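You operate a simulated robot arm through the tools that you are given. There is no shell and no other tool. Be economical: measure what you need, move in short steps, check, and stop when the job is done.

You run a simulated robot arm. Do the job below in one go: nothing can be reset, and whatever is moved stays where it is left.

## Task
Fit the sprinkler head in the tee socket and run it at about 3 bar.
Fine: read the riser gauge; close the pink pipe latch and swap the brown plug for the head before you open the orange valve wheel; the plug goes in the holder marked PLUG; the other latches stay shut; leave it running.

The check looks at the end state, three seconds after you hand in, the way a careful person would. Anything else that was tipped, shoved, dropped, spilled or broken makes it a failure.

## Robot
A 7-joint arm with a two-finger parallel gripper on a trunk, on a base that drives. Base frame: it is fixed to the floor where the robot stands at the start and does not move with it; the origin is under the middle of the robot, x ahead of it, y to its left, z up. Readings come in m, degrees, newtons and seconds.
With the tool pointing down near the work surface it reaches from about 0.34 to 0.78 m from the robot's upright axis, wherever it stands. Its first joint turns from -166.0 to 166.0 degrees. Places, roughly: black pipe latch [1.1, 0.7, 0.6]; holder marked PLUG [1.1, 0.1, 1]; orange valve wheel [0.6, -1, 0.9]; pink pipe latch [1, 0, 0.6]; red pipe latch [0.6, -0.8, 0.6]; tee socket [0.9, -0.1, 0.6]; water riser [0.6, -1, 0.6]; white pipe latch [0.8, -0.2, 0.6]. Payload 3.91 kg.
Tool frame: the origin (TCP) lies between the finger pads and is the grasp point; the fingertips stand 0.03 m ahead of it; z points along the fingers, y is the line along which they close. Largest opening 0.11 m; finger width 0.02, thickness 0.01; the body of the gripper, 0.048 by 0.112 m, starts 0.055 m behind the TCP.
Orientation is that of the tool frame in the base frame, as a unit quaternion [w, x, y, z]. With the fingers straight down and closing along the base's y, the tool's x points along the base's -x, its y along +y and its z along -z.

## Interface
- The arm moves only by the tool apply_moves. Its arguments are lists of equal length, an entry for each row: "translation": the shift along the tool's x, y, z in units of 50 mm (1.0 is 50 mm), a list of three; "rot": the turn, a rotation vector about the tool's x, y, z in units of 8 degrees (1.0 is 8 degrees), a list of three; "claw": the opening, from 0 (shut) to 1 (fully open). In form: {"translation": [[x, y, z], ...], "rot": [[ax, ay, az], ...], "claw": [claw, ...]}. A call has 1 to 12 rows; each row shifts and turns the commanded pose from where the row before left it, along the tool's axes as they then stand. A call with a number of a shift or a turn outside -1 to 1 is refused whole. Rows are played at 5 a second. More than 0.05 m and 8.6 degrees between two rows, or a gripper value outside its range, and nothing of the call is played. Where a pose cannot be reached the arm comes as near as it can. A force on the tool above 90 N (or 10 N above the force at the start of the call, whichever is more), or a blocked arm, ends the call early, and 0.2 s more pass. The fingers move at their own pace (about 0.153 m/s each) and stop on an object; they squeeze with about 39 N. The grip force told is the motor's: it shows also when the fingers shut on nothing. Time passes only in rows, and 0.2 s behind the last, so rows that do not move let the fingers close. The reply holds the time, the measured pose of the TCP, the force on the tool along the base axes, the opening and the grip force, in the units named above and with some noise, with the torque about the TCP (base axes, N m) and any sound that the robot's microphone picked up.
- Cameras (640 x 400 px; columns grow to the right, rows downward): "scene" is now at [0.0059, 0.1323, 1.3245]; the picture's right is [-0.23, -0.97, 0.00], its down [-0.63, 0.15, -0.76] and it looks along [0.74, -0.17, -0.65] (base axes); focal length 267 px, centre (320, 200). "wrist" rides on the gripper at [0.077, 0.007, -0.114] in the tool frame; the picture's right is [-0.09, 1.00, 0.00], its down [-0.80, -0.07, -0.59] and it looks along [-0.59, -0.05, 0.80] (tool axes); focal length 270 px, centre (320, 200). There is no depth. A picture from a camera that has moved, and an enlarged one, comes with that camera's place and axes in the base frame and with its lens.
- capture(camera): a new picture of that camera. The clock stands still meanwhile.
- move_column(by): slides the trunk up (or, below 0, down) by that many m; the arm and the scene camera ride with it, the base frame stays. It gives what a move gives, with no picture.
- steer(legs): drives the robot by 1 to 6 legs, each [ahead, turn to the left] in m and degrees, along the robot's own axes; the way and the turn of a leg run together, so that a leg with both is an arc; at most 1.5 m and 180 degrees a leg. The arm and the cameras ride along, it lands a little off, and it stops where it bumps. It gives what a move gives.
- pan_tilt(pan, tilt): turns the head with the scene camera to pan (to the left, within 155 degrees either way) and tilt (down, from -29 to 69), counted from straight ahead of the robot. It gives what a move gives.
- enlarge(camera, box): a new picture of the part [left, top, right, bottom] of that camera's present view, enlarged. The clock stands still meanwhile.
- hand_in(): hands the job in; it is judged then, once.

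Go step by step. Nothing tells you exact positions but the pictures and the camera data: compare them with the known pose of the tool, close in by small moves and look again before you grip or let go. The budget is 120 turns and 78 pictures, counting those below and the enlarged ones. Unless the task says otherwise, let go and move clear before handing in, and close with one line.

The tools are called after "Call:" by a JSON object that holds its "fn" and its "kwargs". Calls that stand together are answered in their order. apply_moves: Moves the arm, as the interface text tells. Its arguments: {"type":"object","properties":{"translation":{"type":"array","items":{"type":"array","items":{"type":"number"}}},"rot":{"type":"array","items":{"type":"array","items":{"type":"number"}}},"claw":{"type":"array","items":{"type":"number"}}},"required":["translation","rot","claw"]} The other tools are called the same way: move_column (by) slides the trunk up or down; steer (legs) drives the base; pan_tilt (pan, tilt) turns the head that bears the scene camera; capture (camera) takes a picture; enlarge (camera, box) takes an enlarged picture of a part of a camera's view; hand_in () hands the job in.

At the start:

```text
time_s: 0.0
ee_pos: [0.4864, -0.0048, 0.9354]
orientation: [0.0, 0.0, 1.0, 0.0]
ft_force: [-0.2, 0.3, -1.2]
moment: [0.0, 0.03, -0.01]
gripper_width: 0.1101
grip_force: 0.0
trunk travel left (down, up): [-0.3, 0.31]
robot x, y, heading: [-0.0015, 0.0021, -0.1]
head pan, tilt: [-13.1, 40.3]
```

scene: 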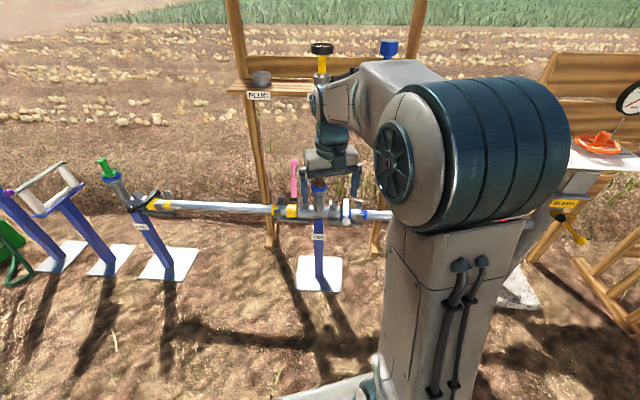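
wrist: 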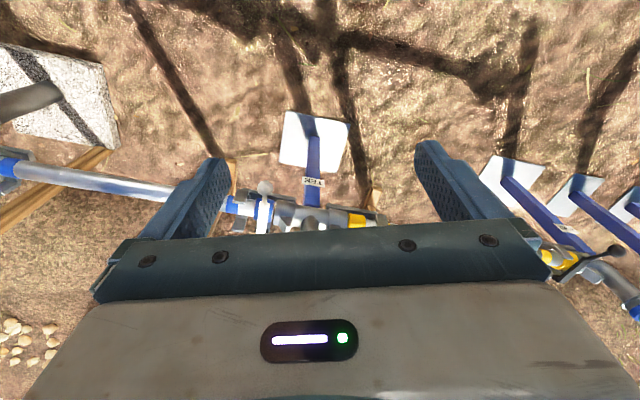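

I see the pipe with the tee, a shelf with the PLUG holder, and a valve wheel and gauge to the right. I'll look closer first.

Call:
{"fn": "enlarge", "kwargs": {"camera": "scene", "box": [220, 30, 420, 155]}}

Call:
{"fn": "enlarge", "kwargs": {"camera": "scene", "box": [220, 145, 420, 270]}}

Call:
{"fn": "enlarge", "kwargs": {"camera": "scene", "box": [480, 60, 640, 260]}}

Call:
{"fn": "enlarge", "kwargs": {"camera": "scene", "box": [0, 140, 200, 290]}}

```text
3.20 times, centred on (320, 92) of scene
camera zoom: at [0.0059, 0.1323, 1.3245], right [-0.23, -0.97, 0.0], down [-0.63, 0.15, -0.76], along [0.74, -0.17, -0.65], focal length 853 px, centre (320, 544)
```

zoom: 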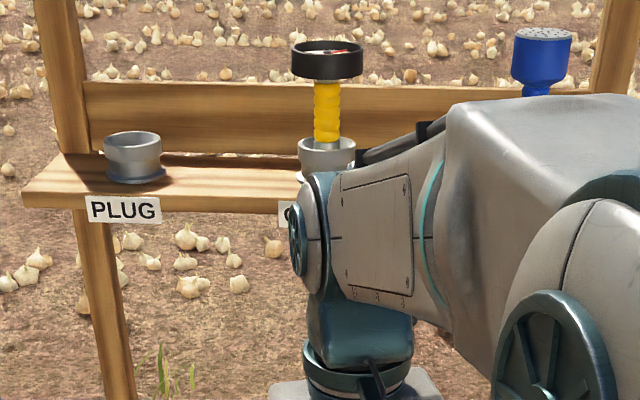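

```text
3.20 times, centred on (320, 208) of scene
camera zoom: at [0.0059, 0.1323, 1.3245], right [-0.23, -0.97, 0.0], down [-0.63, 0.15, -0.76], along [0.74, -0.17, -0.65], focal length 853 px, centre (320, 176)
```

zoom: 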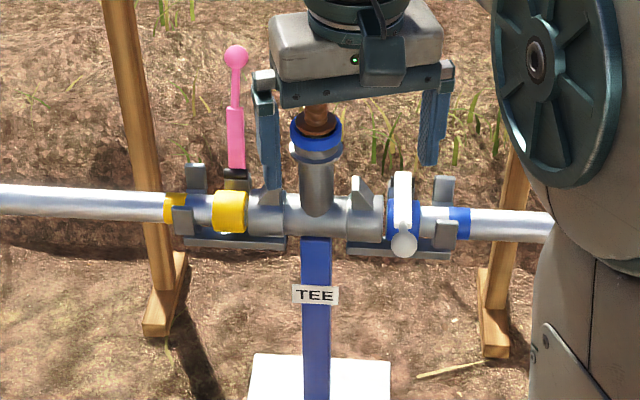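

```text
2.00 times, centred on (560, 160) of scene
camera zoom: at [0.0059, 0.1323, 1.3245], right [-0.23, -0.97, 0.0], down [-0.63, 0.15, -0.76], along [0.74, -0.17, -0.65], focal length 533 px, centre (-160, 280)
```

zoom: 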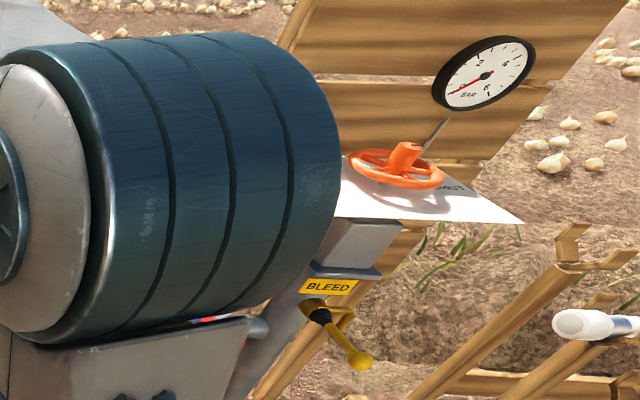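

```text
2.67 times, centred on (100, 215) of scene
camera zoom: at [0.0059, 0.1323, 1.3245], right [-0.23, -0.97, 0.0], down [-0.63, 0.15, -0.76], along [0.74, -0.17, -0.65], focal length 711 px, centre (907, 160)
```

zoom: 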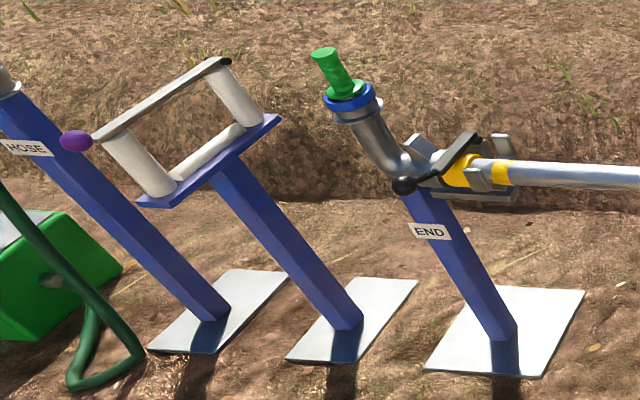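

The blue perforated item on the shelf looks like the sprinkler head, and the pink latch is upright (open). I'll move the arm left to clear the view.

Call:
{"fn": "apply_moves", "kwargs": {"translation": [[0, 1, 0], [0, 1, 0], [0, 1, 0], [0, 1, 0], [0, 1, 0], [0, 1, 0], [0, 1, 0], [0, 1, 0]], "rot": [[0, 0, 0], [0, 0, 0], [0, 0, 0], [0, 0, 0], [0, 0, 0], [0, 0, 0], [0, 0, 0], [0, 0, 0]], "claw": [1, 1, 1, 1, 1, 1, 1, 1]}}

Call:
{"fn": "pan_tilt", "kwargs": {"pan": -25, "tilt": 30}}

Call:
{"fn": "capture", "kwargs": {"camera": "scene"}}

```text
time_s: 1.8
ee_pos: [0.4826, 0.3989, 0.9365]
orientation: [0.0, 0.0, 1.0, 0.0]
ft_force: [0.3, 0.3, 0.0]
moment: [-0.05, -0.01, 0.02]
gripper_width: 0.11
grip_force: 0.0
trunk travel left (down, up): [-0.3, 0.31]
robot x, y, heading: [0.0009, 0.0009, 0.1]
head pan, tilt: [-13.1, 40.3]
```

```text
time_s: 2.5
ee_pos: [0.4832, 0.3968, 0.9363]
orientation: [-0.001, 0.0, 1.0, 0.0]
ft_force: [0.9, 0.0, -0.4]
moment: [0.03, 0.01, 0.03]
gripper_width: 0.11
grip_force: 0.1
trunk travel left (down, up): [-0.3, 0.31]
robot x, y, heading: [0.0002, -0.0011, -0.0]
head pan, tilt: [-25.0, 30.0]
```

```text
71 pictures are left
camera scene: at [0.0053, 0.1135, 1.3402], right [-0.42, -0.91, 0.0], down [-0.45, 0.21, -0.87], along [0.78, -0.37, -0.5], focal length 267 px, centre (320, 200)
```

scene: 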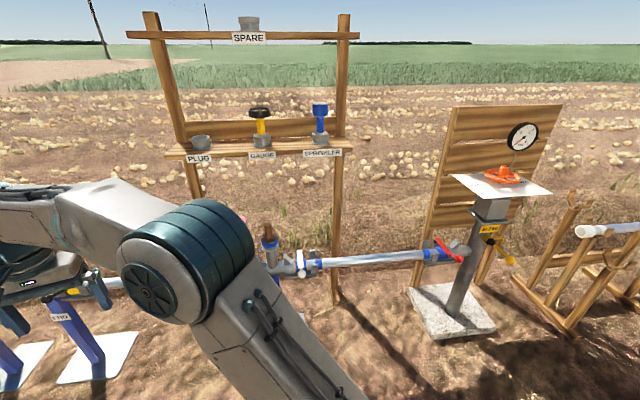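

Call:
{"fn": "enlarge", "kwargs": {"camera": "scene", "box": [150, 80, 370, 220]}}

Call:
{"fn": "enlarge", "kwargs": {"camera": "scene", "box": [400, 100, 580, 300]}}

Call:
{"fn": "enlarge", "kwargs": {"camera": "scene", "box": [230, 200, 350, 300]}}

```text
2.86 times, centred on (260, 150) of scene
camera zoom: at [0.0053, 0.1135, 1.3402], right [-0.42, -0.91, 0.0], down [-0.45, 0.21, -0.87], along [0.78, -0.37, -0.5], focal length 762 px, centre (491, 343)
```

zoom: 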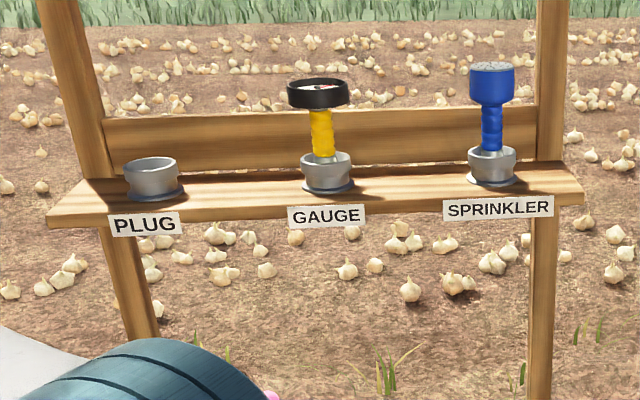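

```text
2.00 times, centred on (490, 200) of scene
camera zoom: at [0.0053, 0.1135, 1.3402], right [-0.42, -0.91, 0.0], down [-0.45, 0.21, -0.87], along [0.78, -0.37, -0.5], focal length 533 px, centre (-20, 200)
```

zoom: 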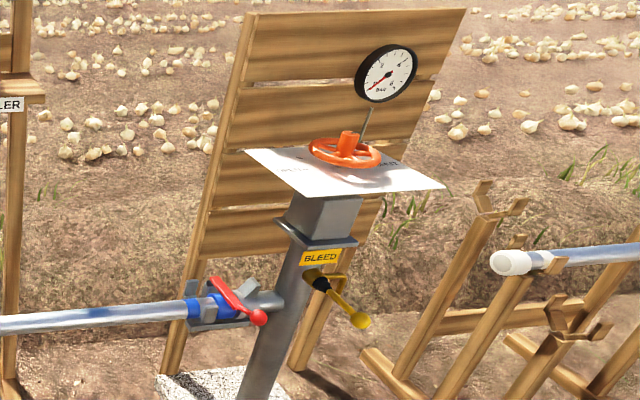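

```text
4.00 times, centred on (290, 250) of scene
camera zoom: at [0.0053, 0.1135, 1.3402], right [-0.42, -0.91, 0.0], down [-0.45, 0.21, -0.87], along [0.78, -0.37, -0.5], focal length 1066 px, centre (440, 0)
```

zoom: 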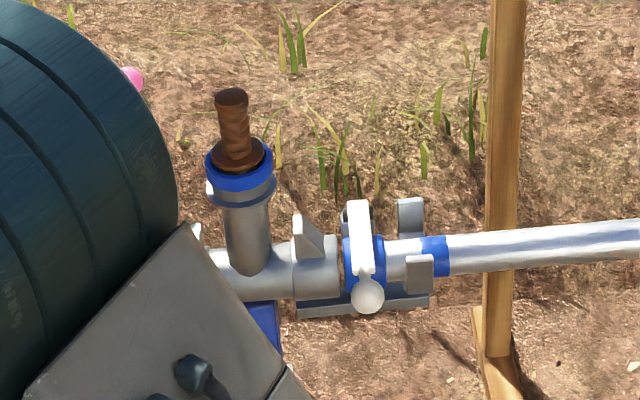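

Labels read PLUG, GAUGE, SPRINKLER; the blue item is the sprinkler head. The tee is about 0.9 m ahead, so I'll drive closer (arm retracted) and look from there.

Call:
{"fn": "steer", "kwargs": {"legs": [[0.35, 0]]}}

Call:
{"fn": "pan_tilt", "kwargs": {"pan": -30, "tilt": 40}}

Call:
{"fn": "capture", "kwargs": {"camera": "scene"}}

Call:
{"fn": "capture", "kwargs": {"camera": "wrist"}}

```text
time_s: 4.8
ee_pos: [0.827, 0.397, 0.9375]
orientation: [0.0, 0.001, 1.0, 0.0]
ft_force: [-0.1, -0.1, -0.2]
moment: [0.0, -0.03, 0.02]
gripper_width: 0.1097
grip_force: 0.2
trunk travel left (down, up): [-0.3, 0.31]
robot x, y, heading: [0.3434, 0.0005, -0.1]
head pan, tilt: [-25.0, 30.0]
```

```text
time_s: 5.5
ee_pos: [0.8272, 0.3973, 0.9373]
orientation: [0.001, -0.001, 1.0, 0.0]
ft_force: [-0.8, 0.1, 0.0]
moment: [0.02, 0.0, -0.01]
gripper_width: 0.11
grip_force: 0.0
trunk travel left (down, up): [-0.3, 0.31]
robot x, y, heading: [0.347, -0.0002, -0.3]
head pan, tilt: [-30.0, 40.0]
```

```text
67 pictures are left
camera scene: at [0.3409, 0.1092, 1.325], right [-0.5, -0.87, 0.0], down [-0.56, 0.32, -0.77], along [0.66, -0.38, -0.64], focal length 267 px, centre (320, 200)
```

scene: 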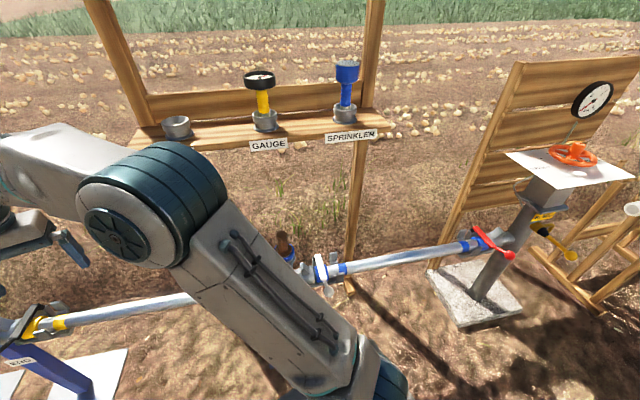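

```text
66 pictures are left
camera wrist: at [0.7499, 0.4054, 1.0508], right [0.09, 1.0, 0.0], down [0.8, -0.07, 0.59], along [0.59, -0.05, -0.8], focal length 270 px, centre (320, 200)
```

wrist: 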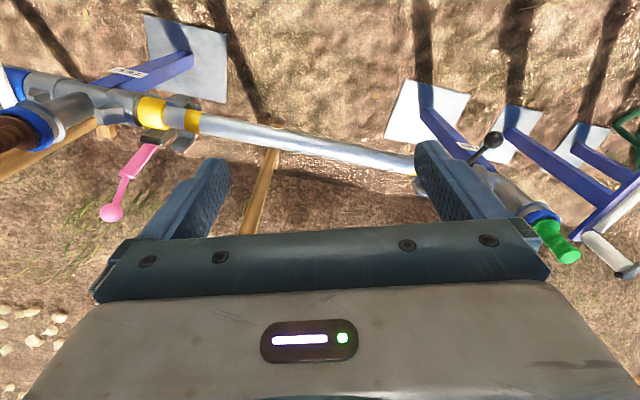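

The work line (pipe and shelf) is turned by roughly -18° to the base frame. I'll turn the robot to face it squarely and look again.

Call:
{"fn": "steer", "kwargs": {"legs": [[0, -18], [0.04, 0]]}}

Call:
{"fn": "pan_tilt", "kwargs": {"pan": -12, "tilt": 45}}

Call:
{"fn": "capture", "kwargs": {"camera": "scene"}}

Call:
{"fn": "capture", "kwargs": {"camera": "wrist"}}

```text
time_s: 7.4
ee_pos: [0.9657, 0.2119, 0.937]
orientation: [0.0, 0.159, 0.987, -0.001]
ft_force: [-0.6, -1.2, 0.0]
moment: [0.02, -0.01, 0.02]
gripper_width: 0.11
grip_force: 0.1
trunk travel left (down, up): [-0.3, 0.31]
robot x, y, heading: [0.3814, -0.0176, -18.5]
head pan, tilt: [-30.0, 40.0]
```

```text
time_s: 8.2
ee_pos: [0.9659, 0.2124, 0.9363]
orientation: [0.0, 0.159, 0.987, 0.0]
ft_force: [0.5, -0.4, 0.0]
moment: [-0.01, -0.01, 0.03]
gripper_width: 0.11
grip_force: 0.1
trunk travel left (down, up): [-0.3, 0.31]
robot x, y, heading: [0.3808, -0.0116, -18.5]
head pan, tilt: [-12.0, 45.0]
```

```text
65 pictures are left
camera scene: at [0.4267, 0.1144, 1.3177], right [-0.51, -0.86, 0.0], down [-0.61, 0.36, -0.71], along [0.61, -0.36, -0.71], focal length 267 px, centre (320, 200)
```

scene: 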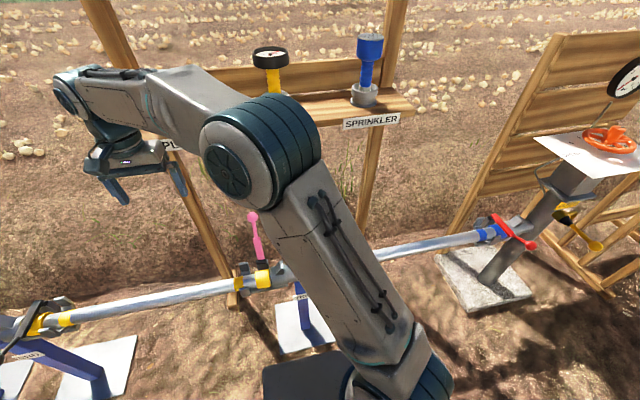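

```text
64 pictures are left
camera wrist: at [0.8943, 0.2447, 1.0507], right [0.4, 0.92, 0.0], down [0.74, -0.32, 0.59], along [0.55, -0.24, -0.8], focal length 270 px, centre (320, 200)
```

wrist: 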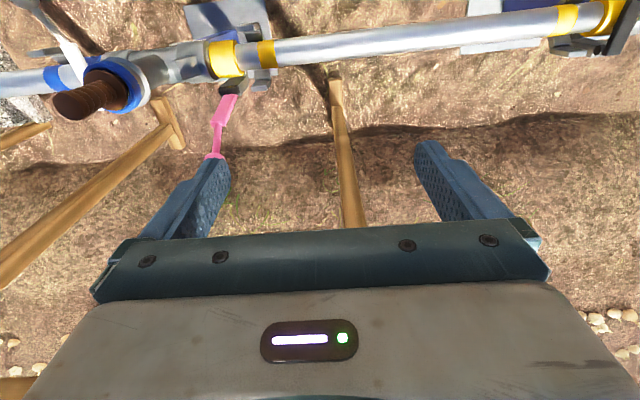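

The robot now faces the pipe squarely. I'll bring the gripper beside the pink latch at safe height and look.

Call:
{"fn": "apply_moves", "kwargs": {"translation": [[0.5, -0.8, 0], [0.5, -0.8, 0], [0, -0.9, 0], [0, -0.9, 0]], "rot": [[0, 0, 0], [0, 0, 0], [0, 0, 0], [0, 0, 0]], "claw": [1, 1, 0.6, 0.6]}}

Call:
{"fn": "capture", "kwargs": {"camera": "wrist"}}

Call:
{"fn": "capture", "kwargs": {"camera": "scene"}}

```text
time_s: 9.2
ee_pos: [0.8634, 0.0668, 0.937]
orientation: [0.0, 0.159, 0.987, -0.001]
ft_force: [1.3, 0.4, 0.0]
moment: [-0.03, 0.04, 0.02]
gripper_width: 0.0661
grip_force: 0.1
trunk travel left (down, up): [-0.3, 0.31]
robot x, y, heading: [0.3836, -0.013, -18.4]
head pan, tilt: [-12.0, 45.0]
```

```text
63 pictures are left
camera wrist: at [0.7922, 0.0991, 1.0511], right [0.4, 0.92, 0.0], down [0.74, -0.32, 0.59], along [0.55, -0.24, -0.8], focal length 270 px, centre (320, 200)
```

wrist: 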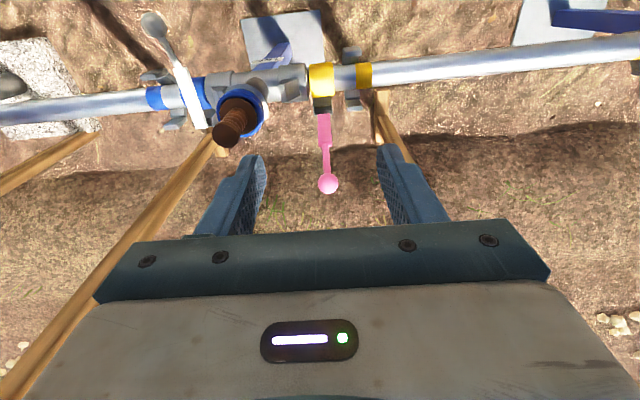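

```text
62 pictures are left
camera scene: at [0.4268, 0.1145, 1.3176], right [-0.5, -0.86, 0.0], down [-0.61, 0.36, -0.71], along [0.61, -0.36, -0.71], focal length 267 px, centre (320, 200)
```

scene: 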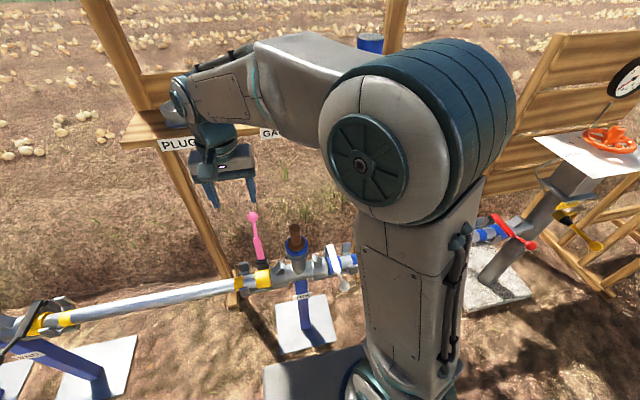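

The pink lever's ball is at about 0.59 m ahead, 0.23 left, z 0.69 in the robot's frame, leaning back; the pivot is behind the pipe near z 0.58. I'll tilt the tool forward 30° and stop short of the ball.

Call:
{"fn": "apply_moves", "kwargs": {"translation": [[-0.85, 0, 0.8], [-0.85, 0, 0.8], [0, 0, 0.74], [0, 0, 0], [0, 0, 0], [0, 0, 0], [0, 0, 0], [0, 0, 0]], "rot": [[0, 0, 0], [0, 0, 0], [0, 0, 0], [0, -0.94, 0], [0, -0.94, 0], [0, -0.94, 0], [0, -0.93, 0], [0, 0, 0]], "claw": [0.6, 0.6, 0.6, 0.6, 0.6, 0.6, 0.6, 0.6]}}

Call:
{"fn": "capture", "kwargs": {"camera": "wrist"}}

Call:
{"fn": "capture", "kwargs": {"camera": "scene"}}

```text
refused: row 1 steps farther than a row can; nothing moved
```

```text
61 pictures are left
camera wrist: at [0.7922, 0.0991, 1.0511], right [0.4, 0.92, 0.0], down [0.74, -0.32, 0.59], along [0.55, -0.24, -0.8], focal length 270 px, centre (320, 200)
```

wrist: 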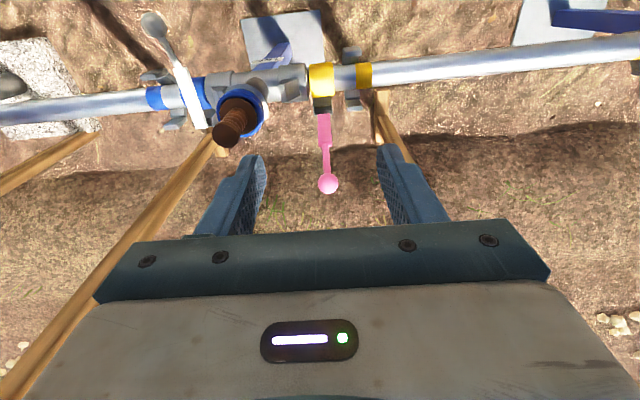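

```text
60 pictures are left
camera scene: at [0.4268, 0.1145, 1.3176], right [-0.5, -0.86, 0.0], down [-0.61, 0.36, -0.71], along [0.61, -0.36, -0.71], focal length 267 px, centre (320, 200)
```

scene: 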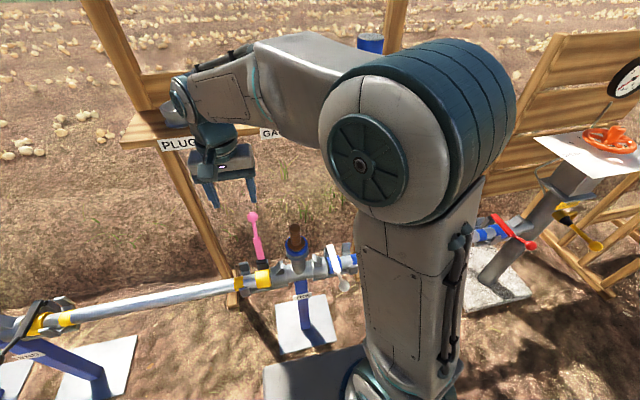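

The step vector must stay below 50 mm, so I'll split the same move into shorter rows.

Call:
{"fn": "apply_moves", "kwargs": {"translation": [[-0.57, 0, 0.78], [-0.57, 0, 0.78], [-0.56, 0, 0.78], [0, 0, 0], [0, 0, 0], [0, 0, 0], [0, 0, 0], [0, 0, 0]], "rot": [[0, 0, 0], [0, 0, 0], [0, 0, 0], [0, -0.94, 0], [0, -0.94, 0], [0, -0.94, 0], [0, -0.93, 0], [0, 0, 0]], "claw": [0.6, 0.6, 0.6, 0.6, 0.6, 0.6, 0.6, 0.6]}}

Call:
{"fn": "capture", "kwargs": {"camera": "wrist"}}

```text
time_s: 11.0
ee_pos: [0.9444, 0.041, 0.8201]
orientation: [0.257, 0.154, 0.953, -0.042]
ft_force: [-0.3, -0.1, 0.2]
moment: [0.02, 0.02, 0.02]
gripper_width: 0.0661
grip_force: 0.1
trunk travel left (down, up): [-0.3, 0.31]
robot x, y, heading: [0.3775, -0.015, -18.4]
head pan, tilt: [-12.0, 45.0]
```

```text
59 pictures are left
camera wrist: at [0.8292, 0.0877, 0.8799], right [0.38, 0.92, 0.04], down [0.35, -0.19, 0.92], along [0.85, -0.34, -0.4], focal length 270 px, centre (320, 200)
```

wrist: 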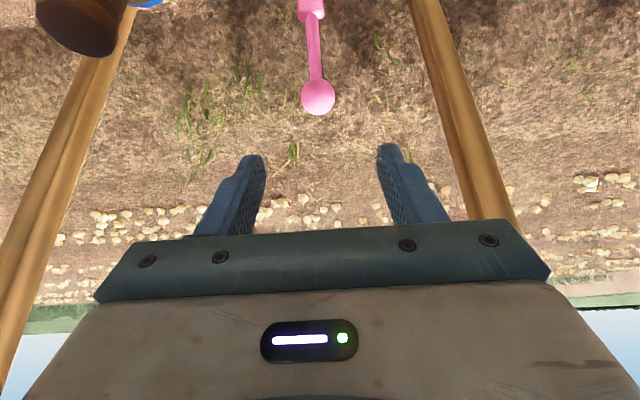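

The ball is dead ahead along the finger line, about 0.148 m away. Advancing onto it, then closing.

Call:
{"fn": "apply_moves", "kwargs": {"translation": [[0, 0, 0.97], [0, 0, 0.97], [0, 0, 0.97], [0, 0, 0]], "rot": [[0, 0, 0], [0, 0, 0], [0, 0, 0], [0, 0, 0]], "claw": [0.6, 0.6, 0.6, 0.6]}}

Call:
{"fn": "capture", "kwargs": {"camera": "wrist"}}

```text
time_s: 12.0
ee_pos: [1.0132, 0.0175, 0.6922]
orientation: [0.255, 0.154, 0.954, -0.042]
ft_force: [-0.2, -0.3, 0.3]
moment: [0.01, -0.02, 0.0]
gripper_width: 0.0659
grip_force: 0.1
trunk travel left (down, up): [-0.3, 0.31]
robot x, y, heading: [0.3803, -0.013, -18.2]
head pan, tilt: [-12.0, 45.0]
```

```text
58 pictures are left
camera wrist: at [0.8981, 0.0641, 0.7517], right [0.38, 0.92, 0.04], down [0.35, -0.19, 0.92], along [0.85, -0.34, -0.4], focal length 270 px, centre (320, 200)
```

wrist: 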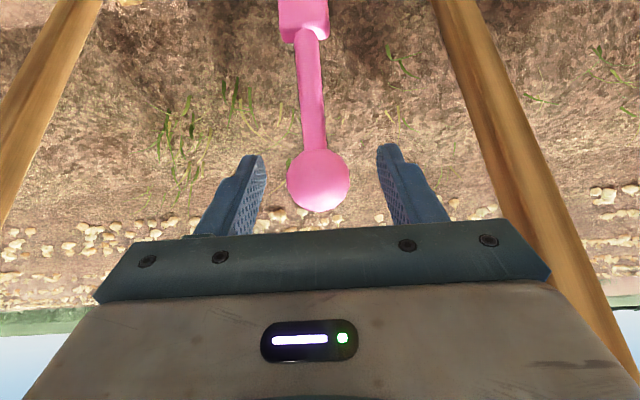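

The ball sits right at the TCP. Closing on it.

Call:
{"fn": "apply_moves", "kwargs": {"translation": [[0, 0, 0], [0, 0, 0], [0, 0, 0]], "rot": [[0, 0, 0], [0, 0, 0], [0, 0, 0]], "claw": [0, 0, 0]}}

```text
time_s: 12.8
ee_pos: [1.013, 0.0157, 0.6915]
orientation: [0.255, 0.153, 0.954, -0.041]
ft_force: [-0.4, -3.0, -0.4]
moment: [-0.17, -0.19, 0.02]
gripper_width: 0.0336
grip_force: 44.8
trunk travel left (down, up): [-0.3, 0.31]
robot x, y, heading: [0.3794, -0.0136, -18.6]
head pan, tilt: [-12.0, 45.0]
```

Gripped. Now I'll pull the ball along its arc toward the robot, checking forces.

Call:
{"fn": "apply_moves", "kwargs": {"translation": [[0.122, 0, -0.278], [0.122, 0, -0.278], [0.298, 0, -0.426]], "rot": [[0, 0, 0], [0, 0, 0], [0, 0, 0]], "claw": [0, 0, 0]}}

```text
time_s: 13.6
ee_pos: [0.9664, 0.0308, 0.7182]
orientation: [0.252, 0.154, 0.954, -0.044]
ft_force: [-9.7, -9.9, -31.6]
moment: [0.09, 0.64, 0.01]
gripper_width: 0.0331
grip_force: 45.1
trunk travel left (down, up): [-0.3, 0.31]
robot x, y, heading: [0.3817, -0.0125, -18.2]
head pan, tilt: [-12.0, 45.0]
```

The lever follows; a bit too much upward pull, so I'll continue flatter.

Call:
{"fn": "apply_moves", "kwargs": {"translation": [[0.433, 0, -0.25], [0.453, 0, -0.215], [0.493, 0, -0.12]], "rot": [[0, 0, 0], [0, 0, 0], [0, 0, 0]], "claw": [0, 0, 0]}}

Call:
{"fn": "capture", "kwargs": {"camera": "wrist"}}

```text
time_s: 14.4
ee_pos: [0.8975, 0.0522, 0.7162]
orientation: [0.257, 0.154, 0.953, -0.04]
ft_force: [-5.7, -25.9, 12.7]
moment: [-1.27, -0.8, -0.25]
gripper_width: 0.0333
grip_force: 45.1
trunk travel left (down, up): [-0.3, 0.31]
robot x, y, heading: [0.3799, -0.0127, -18.6]
head pan, tilt: [-12.0, 45.0]
```

```text
57 pictures are left
camera wrist: at [0.7814, 0.1002, 0.7759], right [0.39, 0.92, 0.05], down [0.35, -0.19, 0.92], along [0.85, -0.34, -0.4], focal length 270 px, centre (320, 200)
```

wrist: 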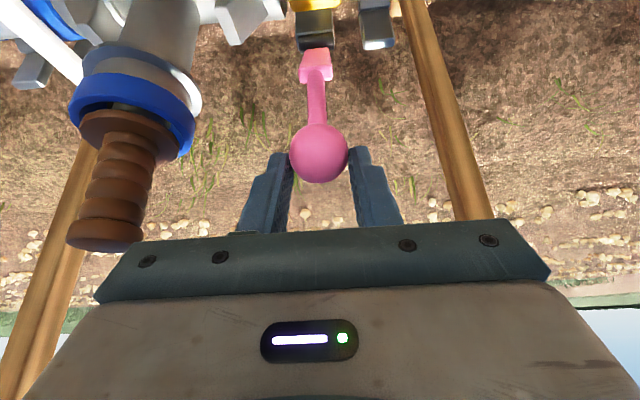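

Lever is past vertical; there's a sideways force so I'll ease right slightly and continue the arc.

Call:
{"fn": "apply_moves", "kwargs": {"translation": [[0, -0.12, 0], [0.375, -0.05, -0.1], [0.375, -0.05, -0.05]], "rot": [[0, 0, 0], [0, 0, 0], [0, 0, 0]], "claw": [0, 0, 0]}}

```text
time_s: 15.2
ee_pos: [0.8645, 0.0635, 0.7011]
orientation: [0.259, 0.149, 0.954, -0.037]
ft_force: [17.3, 28.1, -1.9]
moment: [0.41, -1.41, 0.27]
gripper_width: 0.0331
grip_force: 45.3
trunk travel left (down, up): [-0.3, 0.31]
robot x, y, heading: [0.3817, -0.0114, -18.0]
head pan, tilt: [-12.0, 45.0]
```

Call:
{"fn": "apply_moves", "kwargs": {"translation": [[0.375, 0.08, 0.05], [0.365, 0, 0.1], [0.3, 0, 0.245], [0.3, 0, 0.245]], "rot": [[0, 1, 0], [0, 1, 0], [0, 0, 0], [0, 0, 0]], "claw": [0, 0, 0, 0]}}

Call:
{"fn": "capture", "kwargs": {"camera": "wrist"}}

Call:
{"fn": "capture", "kwargs": {"camera": "scene"}}

```text
time_s: 16.2
ee_pos: [0.8122, 0.0793, 0.6487]
orientation: [0.123, 0.157, 0.98, -0.02]
ft_force: [13.7, 30.9, 4.8]
moment: [0.21, -1.17, 0.19]
gripper_width: 0.0332
grip_force: 45.0
trunk travel left (down, up): [-0.3, 0.31]
robot x, y, heading: [0.382, -0.0102, -17.9]
head pan, tilt: [-12.0, 45.0]
```

```text
56 pictures are left
camera wrist: at [0.7169, 0.1193, 0.74], right [0.39, 0.92, 0.02], down [0.58, -0.27, 0.77], along [0.72, -0.29, -0.63], focal length 270 px, centre (320, 200)
```

wrist: 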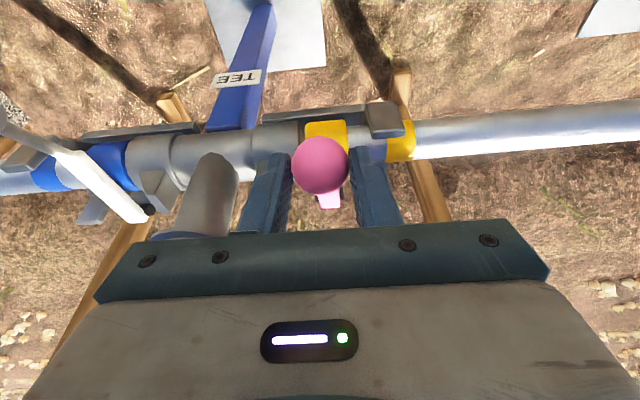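

```text
55 pictures are left
camera scene: at [0.4269, 0.1168, 1.3174], right [-0.5, -0.86, 0.0], down [-0.61, 0.35, -0.71], along [0.61, -0.36, -0.71], focal length 267 px, centre (320, 200)
```

scene: 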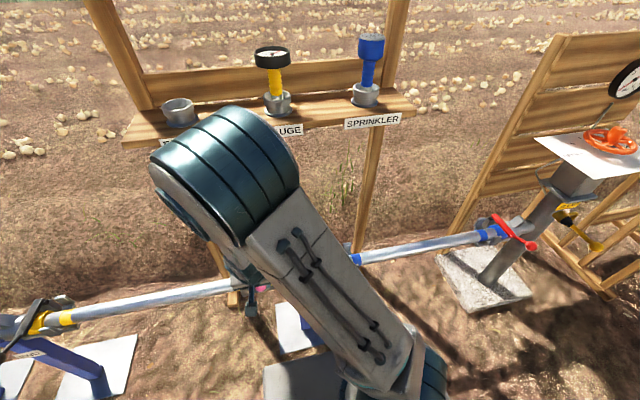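

The lever is coming down over the pipe. Continuing downward until it seats.

Call:
{"fn": "apply_moves", "kwargs": {"translation": [[0.23, 0.06, 0.355], [0.18, 0.02, 0.38], [0.1, 0, 0.4], [0.1, 0, 0.2]], "rot": [[0, 0, 0], [0, 0, 0], [0, 0, 0], [0, 0, 0]], "claw": [0, 0, 0, 0]}}

Call:
{"fn": "capture", "kwargs": {"camera": "wrist"}}

```text
time_s: 17.2
ee_pos: [0.8007, 0.0822, 0.5766]
orientation: [0.124, 0.16, 0.979, -0.019]
ft_force: [-3.0, 14.5, 35.0]
moment: [0.28, 0.32, -0.11]
gripper_width: 0.0331
grip_force: 45.0
trunk travel left (down, up): [-0.3, 0.31]
robot x, y, heading: [0.381, -0.012, -18.5]
head pan, tilt: [-12.0, 45.0]
```

```text
54 pictures are left
camera wrist: at [0.7054, 0.1236, 0.6684], right [0.4, 0.92, 0.02], down [0.57, -0.27, 0.77], along [0.72, -0.29, -0.63], focal length 270 px, centre (320, 200)
```

wrist: 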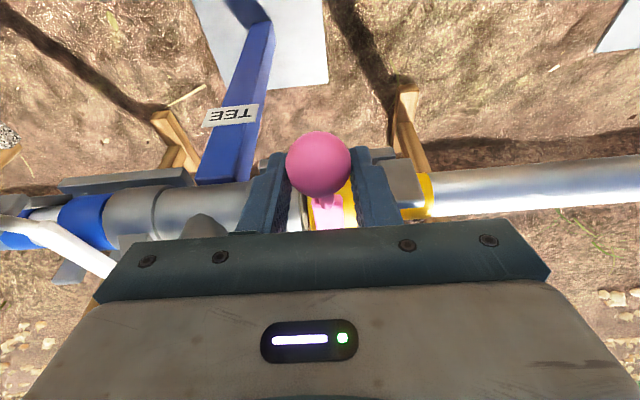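

Call:
{"fn": "apply_moves", "kwargs": {"translation": [[0, 0.03, 0.15], [0, 0.03, 0.15]], "rot": [[0, 0, 0], [0, 0, 0]], "claw": [0, 0]}}

```text
time_s: 17.8
ee_pos: [0.802, 0.0827, 0.5611]
orientation: [0.12, 0.16, 0.98, -0.021]
ft_force: [-7.0, -14.5, 33.5]
moment: [0.15, 0.49, 0.06]
gripper_width: 0.0332
grip_force: 45.0
trunk travel left (down, up): [-0.3, 0.31]
robot x, y, heading: [0.3861, -0.0107, -18.2]
head pan, tilt: [-12.0, 45.0]
```

Call:
{"fn": "apply_moves", "kwargs": {"translation": [[-0.05, 0, 0.2], [-0.05, 0, 0.2], [-0.05, 0, 0.2]], "rot": [[0, 0, 0], [0, 0, 0], [0, 0, 0]], "claw": [0, 0, 0]}}

Call:
{"fn": "capture", "kwargs": {"camera": "wrist"}}

```text
time_s: 18.6
ee_pos: [0.8132, 0.0783, 0.5341]
orientation: [0.117, 0.159, 0.98, -0.021]
ft_force: [-25.4, -32.3, 27.8]
moment: [1.2, 0.11, 0.63]
gripper_width: 0.0331
grip_force: 45.0
trunk travel left (down, up): [-0.3, 0.31]
robot x, y, heading: [0.3829, -0.0118, -18.4]
head pan, tilt: [-12.0, 45.0]
```

```text
53 pictures are left
camera wrist: at [0.7192, 0.1195, 0.6261], right [0.4, 0.92, 0.02], down [0.58, -0.27, 0.77], along [0.71, -0.29, -0.64], focal length 270 px, centre (320, 200)
```

wrist: 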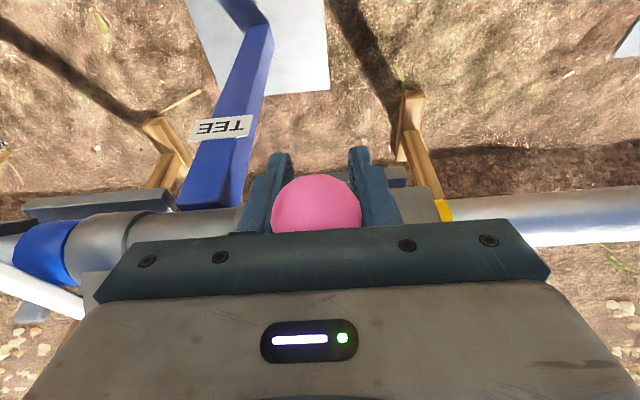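

The ball has started sliding between the pads, so the lever may be seated. I'll release, lift away and compare with the white latch.

Call:
{"fn": "apply_moves", "kwargs": {"translation": [[0, 0, 0], [0, 0, 0], [0, 0, -0.9], [0, 0, -0.9], [0.3, 0, -0.9], [0.3, 0, -0.9]], "rot": [[0, 0, 0], [0, 0, 0], [0, 0, 0], [0, 0, 0], [0, 0, 0], [0, 0, 0]], "claw": [0.6, 0.6, 0.6, 0.6, 0.6, 0.6]}}

Call:
{"fn": "capture", "kwargs": {"camera": "wrist"}}

```text
time_s: 20.0
ee_pos: [0.7475, 0.1048, 0.7007]
orientation: [0.12, 0.158, 0.98, -0.019]
ft_force: [-0.6, -0.3, -0.9]
moment: [0.01, 0.01, 0.0]
gripper_width: 0.066
grip_force: 0.1
trunk travel left (down, up): [-0.3, 0.31]
robot x, y, heading: [0.3832, -0.0163, -18.5]
head pan, tilt: [-12.0, 45.0]
```

```text
52 pictures are left
camera wrist: at [0.6528, 0.1447, 0.7927], right [0.39, 0.92, 0.02], down [0.58, -0.27, 0.77], along [0.71, -0.29, -0.64], focal length 270 px, centre (320, 200)
```

wrist: 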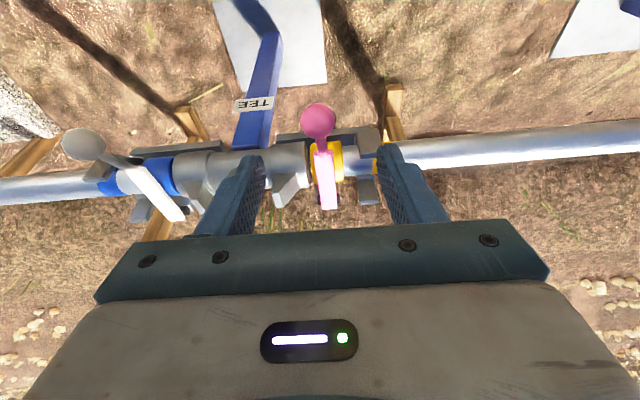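

The pink lever now lies over the pipe just like the white one. Next: straighten the tool, rise and move over the brown plug.

Call:
{"fn": "apply_moves", "kwargs": {"translation": [[0, 0, -0.8], [0, 0, -0.8], [0, 0, -0.9], [0, 0, -0.9], [-0.3, -0.8, 0], [-0.6, -0.75, 0], [-0.6, -0.75, 0], [0, 0, 0]], "rot": [[0, 0.86, 0], [0, 0.86, 0], [0, 0, 0], [0, 0, 0], [0, 0, 0], [0, 0, 0], [0, 0, 0], [0, 0, 0]], "claw": [0.8, 0.8, 0.8, 0.8, 0.8, 0.8, 0.8, 0.8]}}

Call:
{"fn": "capture", "kwargs": {"camera": "wrist"}}

Call:
{"fn": "capture", "kwargs": {"camera": "scene"}}

```text
time_s: 21.8
ee_pos: [0.7683, -0.0241, 0.8723]
orientation: [0.002, 0.159, 0.987, 0.0]
ft_force: [0.2, -1.1, -0.2]
moment: [0.03, -0.01, 0.04]
gripper_width: 0.0881
grip_force: 0.1
trunk travel left (down, up): [-0.3, 0.31]
robot x, y, heading: [0.3847, -0.0123, -18.3]
head pan, tilt: [-12.0, 45.0]
```

```text
51 pictures are left
camera wrist: at [0.6965, 0.0082, 0.9848], right [0.4, 0.92, 0.0], down [0.74, -0.32, 0.6], along [0.55, -0.24, -0.8], focal length 270 px, centre (320, 200)
```

wrist: 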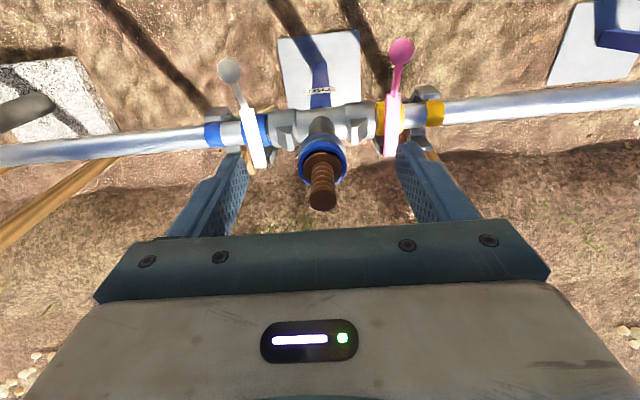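

```text
50 pictures are left
camera scene: at [0.4267, 0.1142, 1.3177], right [-0.5, -0.86, 0.0], down [-0.61, 0.36, -0.71], along [0.61, -0.36, -0.71], focal length 267 px, centre (320, 200)
```

scene: 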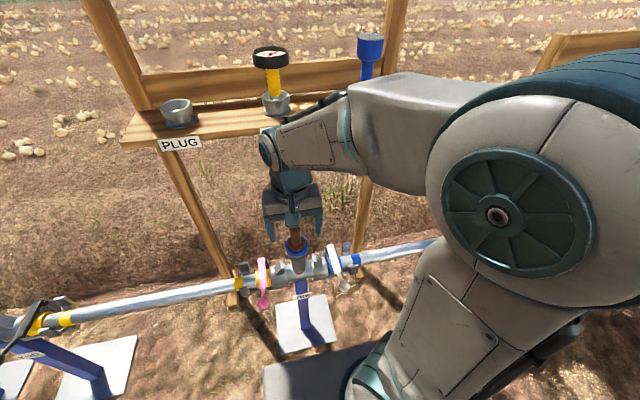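

Both latches now look alike, shut. The plug axis is about 0.105 m ahead of the TCP; approaching to just above it.

Call:
{"fn": "apply_moves", "kwargs": {"translation": [[-0.7, 0, 0], [-0.7, 0, 0], [-0.7, -0.1, 0.3], [0, 0, 0.8], [0, 0, 0]], "rot": [[0, 0, 0], [0, 0, 0], [0, 0, 0], [0, 0, 0], [0, 0, 0]], "claw": [0.8, 0.8, 0.8, 0.8, 0.8]}}

Call:
{"fn": "capture", "kwargs": {"camera": "wrist"}}

```text
time_s: 23.0
ee_pos: [0.8677, -0.0588, 0.8152]
orientation: [0.002, 0.159, 0.987, 0.0]
ft_force: [0.3, 0.4, -0.2]
moment: [0.0, 0.02, -0.02]
gripper_width: 0.088
grip_force: 0.0
trunk travel left (down, up): [-0.3, 0.31]
robot x, y, heading: [0.3837, -0.0108, -18.3]
head pan, tilt: [-12.0, 45.0]
```

```text
49 pictures are left
camera wrist: at [0.7954, -0.0262, 0.9293], right [0.4, 0.92, 0.0], down [0.74, -0.32, 0.6], along [0.55, -0.24, -0.8], focal length 270 px, centre (320, 200)
```

wrist: 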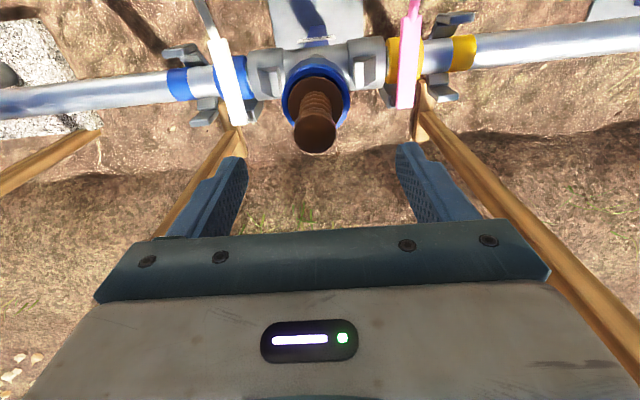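

Aligned within a few mm. Descending to grip height and closing.

Call:
{"fn": "apply_moves", "kwargs": {"translation": [[0, -0.05, 0.7], [0, 0, 0.7], [0, 0, 0.74], [0, 0, 0], [0, 0, 0], [0, 0, 0], [0, 0, 0]], "rot": [[0, 0, 0], [0, 0, 0], [0, 0, 0], [0, 0, 0], [0, 0, 0], [0, 0, 0], [0, 0, 0]], "claw": [0.8, 0.8, 0.8, 0.8, 0, 0, 0]}}

Call:
{"fn": "capture", "kwargs": {"camera": "wrist"}}

```text
time_s: 24.6
ee_pos: [0.8683, -0.0628, 0.7072]
orientation: [0.001, 0.159, 0.987, 0.0]
ft_force: [0.0, 0.2, 0.2]
moment: [0.01, 0.0, 0.01]
gripper_width: 0.0332
grip_force: 39.5
trunk travel left (down, up): [-0.3, 0.31]
robot x, y, heading: [0.382, -0.016, -18.2]
head pan, tilt: [-12.0, 45.0]
```

```text
48 pictures are left
camera wrist: at [0.7962, -0.0307, 0.8216], right [0.4, 0.92, 0.0], down [0.74, -0.32, 0.6], along [0.55, -0.24, -0.8], focal length 270 px, centre (320, 200)
```

wrist: 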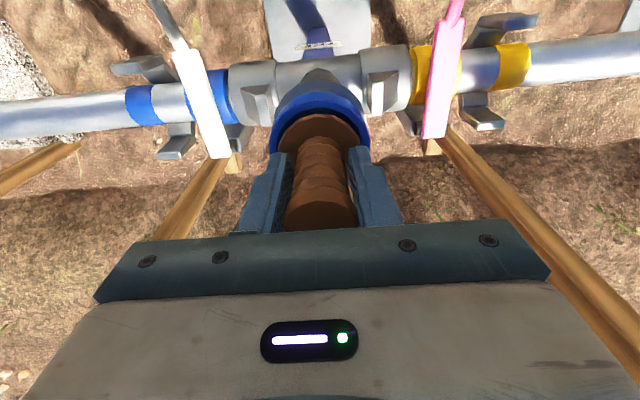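

Good grip on the plug. Pulling straight up gently.

Call:
{"fn": "apply_moves", "kwargs": {"translation": [[0, 0, -0.2], [0, 0, -0.3], [0, 0, -0.5], [0, 0, -0.8], [0, 0, -0.8]], "rot": [[0, 0, 0], [0, 0, 0], [0, 0, 0], [0, 0, 0], [0, 0, 0]], "claw": [0, 0, 0, 0, 0]}}

Call:
{"fn": "capture", "kwargs": {"camera": "wrist"}}

```text
time_s: 25.8
ee_pos: [0.8667, -0.0633, 0.8387]
orientation: [0.002, 0.159, 0.987, 0.0]
ft_force: [0.8, 0.0, -1.6]
moment: [-0.02, 0.04, 0.0]
gripper_width: 0.0328
grip_force: 39.3
trunk travel left (down, up): [-0.3, 0.31]
robot x, y, heading: [0.3842, -0.0091, -18.5]
head pan, tilt: [-12.0, 45.0]
```

```text
47 pictures are left
camera wrist: at [0.795, -0.0309, 0.9526], right [0.4, 0.92, 0.0], down [0.74, -0.32, 0.6], along [0.55, -0.24, -0.8], focal length 270 px, centre (320, 200)
```

wrist: 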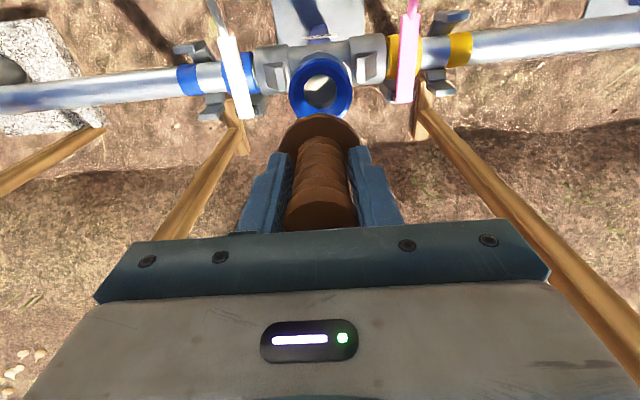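

The plug is out and the socket is clear. I'll back off a little and raise the trunk to shelf height.

Call:
{"fn": "apply_moves", "kwargs": {"translation": [[0.8, 0, 0], [0.8, 0, 0]], "rot": [[0, 0, 0], [0, 0, 0]], "claw": [0, 0]}}

Call:
{"fn": "move_column", "kwargs": {"by": 0.3}}

Call:
{"fn": "apply_moves", "kwargs": {"translation": [[0, 0.9, -0.4], [0, 0.9, -0.4], [0, 0.9, 0], [0, 0.9, 0], [0, 0.4, 0]], "rot": [[0, 0, 0], [0, 0, 0], [0, 0, 0], [0, 0, 0], [0, 0, 0]], "claw": [0, 0, 0, 0, 0]}}

Call:
{"fn": "capture", "kwargs": {"camera": "wrist"}}

Call:
{"fn": "capture", "kwargs": {"camera": "scene"}}

```text
time_s: 26.4
ee_pos: [0.7898, -0.0384, 0.8402]
orientation: [0.002, 0.159, 0.987, 0.0]
ft_force: [0.5, -0.5, -1.8]
moment: [-0.02, 0.06, 0.0]
gripper_width: 0.0331
grip_force: 39.4
trunk travel left (down, up): [-0.3, 0.31]
robot x, y, heading: [0.3832, -0.0139, -18.4]
head pan, tilt: [-12.0, 45.0]
```

```text
time_s: 29.4
ee_pos: [0.79, -0.0378, 1.1386]
orientation: [0.002, 0.159, 0.987, 0.0]
ft_force: [0.4, 0.5, -0.9]
moment: [-0.01, -0.02, -0.01]
gripper_width: 0.0329
grip_force: 38.9
trunk travel left (down, up): [-0.6, 0.01]
robot x, y, heading: [0.3772, -0.011, -18.3]
head pan, tilt: [-12.0, 45.0]
```

```text
time_s: 30.6
ee_pos: [0.8533, 0.1521, 1.1806]
orientation: [0.002, 0.159, 0.987, 0.0]
ft_force: [0.6, -0.1, -1.0]
moment: [0.01, -0.01, 0.01]
gripper_width: 0.0332
grip_force: 38.8
trunk travel left (down, up): [-0.6, 0.01]
robot x, y, heading: [0.3802, -0.0112, -18.4]
head pan, tilt: [-12.0, 45.0]
```

```text
46 pictures are left
camera wrist: at [0.7814, 0.1843, 1.2929], right [0.4, 0.92, 0.0], down [0.74, -0.32, 0.6], along [0.55, -0.24, -0.8], focal length 270 px, centre (320, 200)
```

wrist: 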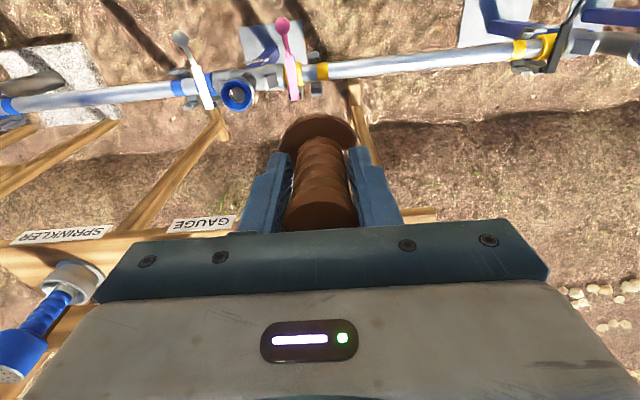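

```text
45 pictures are left
camera scene: at [0.4269, 0.1147, 1.6176], right [-0.5, -0.86, 0.0], down [-0.61, 0.36, -0.71], along [0.61, -0.36, -0.71], focal length 267 px, centre (320, 200)
```

scene: 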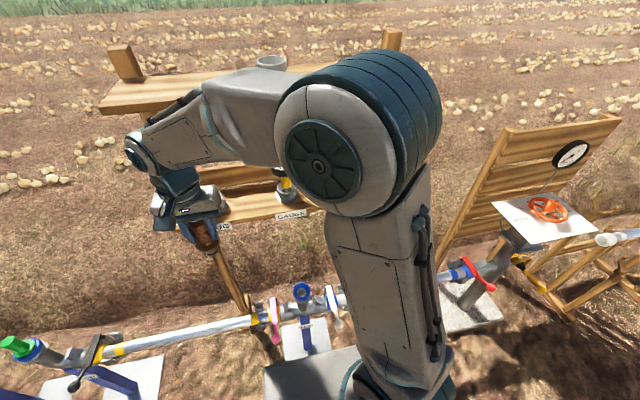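

An upper SPARE shelf overhangs the holders, so a vertical tool would hit it. I'll put the plug back in the tee, regrip it with the tool tilted nearly level, and then go to the shelf.

Call:
{"fn": "apply_moves", "kwargs": {"translation": [[0, -0.9, 0.4], [0, -0.9, 0.4], [0, -0.9, 0], [0, -0.9, 0], [0, -0.4, 0]], "rot": [[0, 0, 0], [0, 0, 0], [0, 0, 0], [0, 0, 0], [0, 0, 0]], "claw": [0, 0, 0, 0, 0]}}

Call:
{"fn": "move_column", "kwargs": {"by": -0.3}}

Call:
{"fn": "apply_moves", "kwargs": {"translation": [[-0.8, 0, 0], [-0.8, 0, 0], [0, 0, 0.4]], "rot": [[0, 0, 0], [0, 0, 0], [0, 0, 0]], "claw": [0, 0, 0]}}

Call:
{"fn": "capture", "kwargs": {"camera": "wrist"}}

```text
time_s: 31.8
ee_pos: [0.789, -0.0395, 1.138]
orientation: [0.002, 0.158, 0.987, -0.001]
ft_force: [0.1, -0.3, -1.1]
moment: [-0.01, 0.01, 0.03]
gripper_width: 0.0328
grip_force: 38.8
trunk travel left (down, up): [-0.6, 0.01]
robot x, y, heading: [0.3831, -0.0153, -18.3]
head pan, tilt: [-12.0, 45.0]
```

```text
time_s: 34.8
ee_pos: [0.7908, -0.0397, 0.8381]
orientation: [0.001, 0.158, 0.987, 0.0]
ft_force: [0.1, -0.4, -1.5]
moment: [0.01, -0.02, 0.02]
gripper_width: 0.0329
grip_force: 39.0
trunk travel left (down, up): [-0.3, 0.31]
robot x, y, heading: [0.382, -0.0116, -18.4]
head pan, tilt: [-12.0, 45.0]
```

```text
time_s: 35.6
ee_pos: [0.8677, -0.0641, 0.8181]
orientation: [0.001, 0.159, 0.987, -0.001]
ft_force: [0.0, 0.1, -1.6]
moment: [-0.01, 0.02, 0.03]
gripper_width: 0.033
grip_force: 38.8
trunk travel left (down, up): [-0.3, 0.31]
robot x, y, heading: [0.3805, -0.0121, -18.2]
head pan, tilt: [-12.0, 45.0]
```

```text
44 pictures are left
camera wrist: at [0.7959, -0.0321, 0.9316], right [0.4, 0.92, 0.0], down [0.74, -0.32, 0.6], along [0.55, -0.24, -0.8], focal length 270 px, centre (320, 200)
```

wrist: 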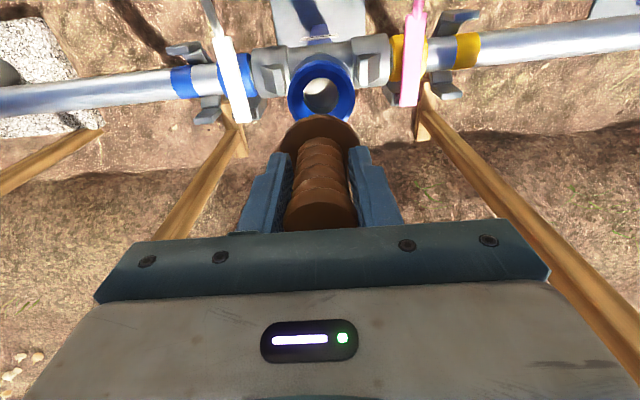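

Same pose as when it came out. Lowering the plug back into the tee.

Call:
{"fn": "apply_moves", "kwargs": {"translation": [[0, 0, 0.7], [0, 0, 0.5], [0, 0, 0.5], [0, 0, 0.3], [0, 0, 0.18]], "rot": [[0, 0, 0], [0, 0, 0], [0, 0, 0], [0, 0, 0], [0, 0, 0]], "claw": [0, 0, 0, 0, 0]}}

Call:
{"fn": "capture", "kwargs": {"camera": "wrist"}}

```text
time_s: 36.8
ee_pos: [0.867, -0.0646, 0.7085]
orientation: [0.002, 0.159, 0.987, -0.001]
ft_force: [0.7, -0.3, -0.9]
moment: [0.0, -0.01, -0.06]
gripper_width: 0.0329
grip_force: 38.9
trunk travel left (down, up): [-0.3, 0.31]
robot x, y, heading: [0.3829, -0.0143, -18.2]
head pan, tilt: [-12.0, 45.0]
```

```text
43 pictures are left
camera wrist: at [0.7949, -0.0318, 0.823], right [0.4, 0.92, 0.0], down [0.74, -0.32, 0.6], along [0.55, -0.24, -0.8], focal length 270 px, centre (320, 200)
```

wrist: 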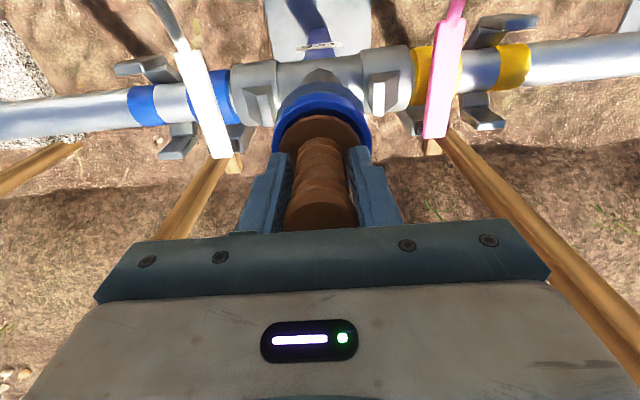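

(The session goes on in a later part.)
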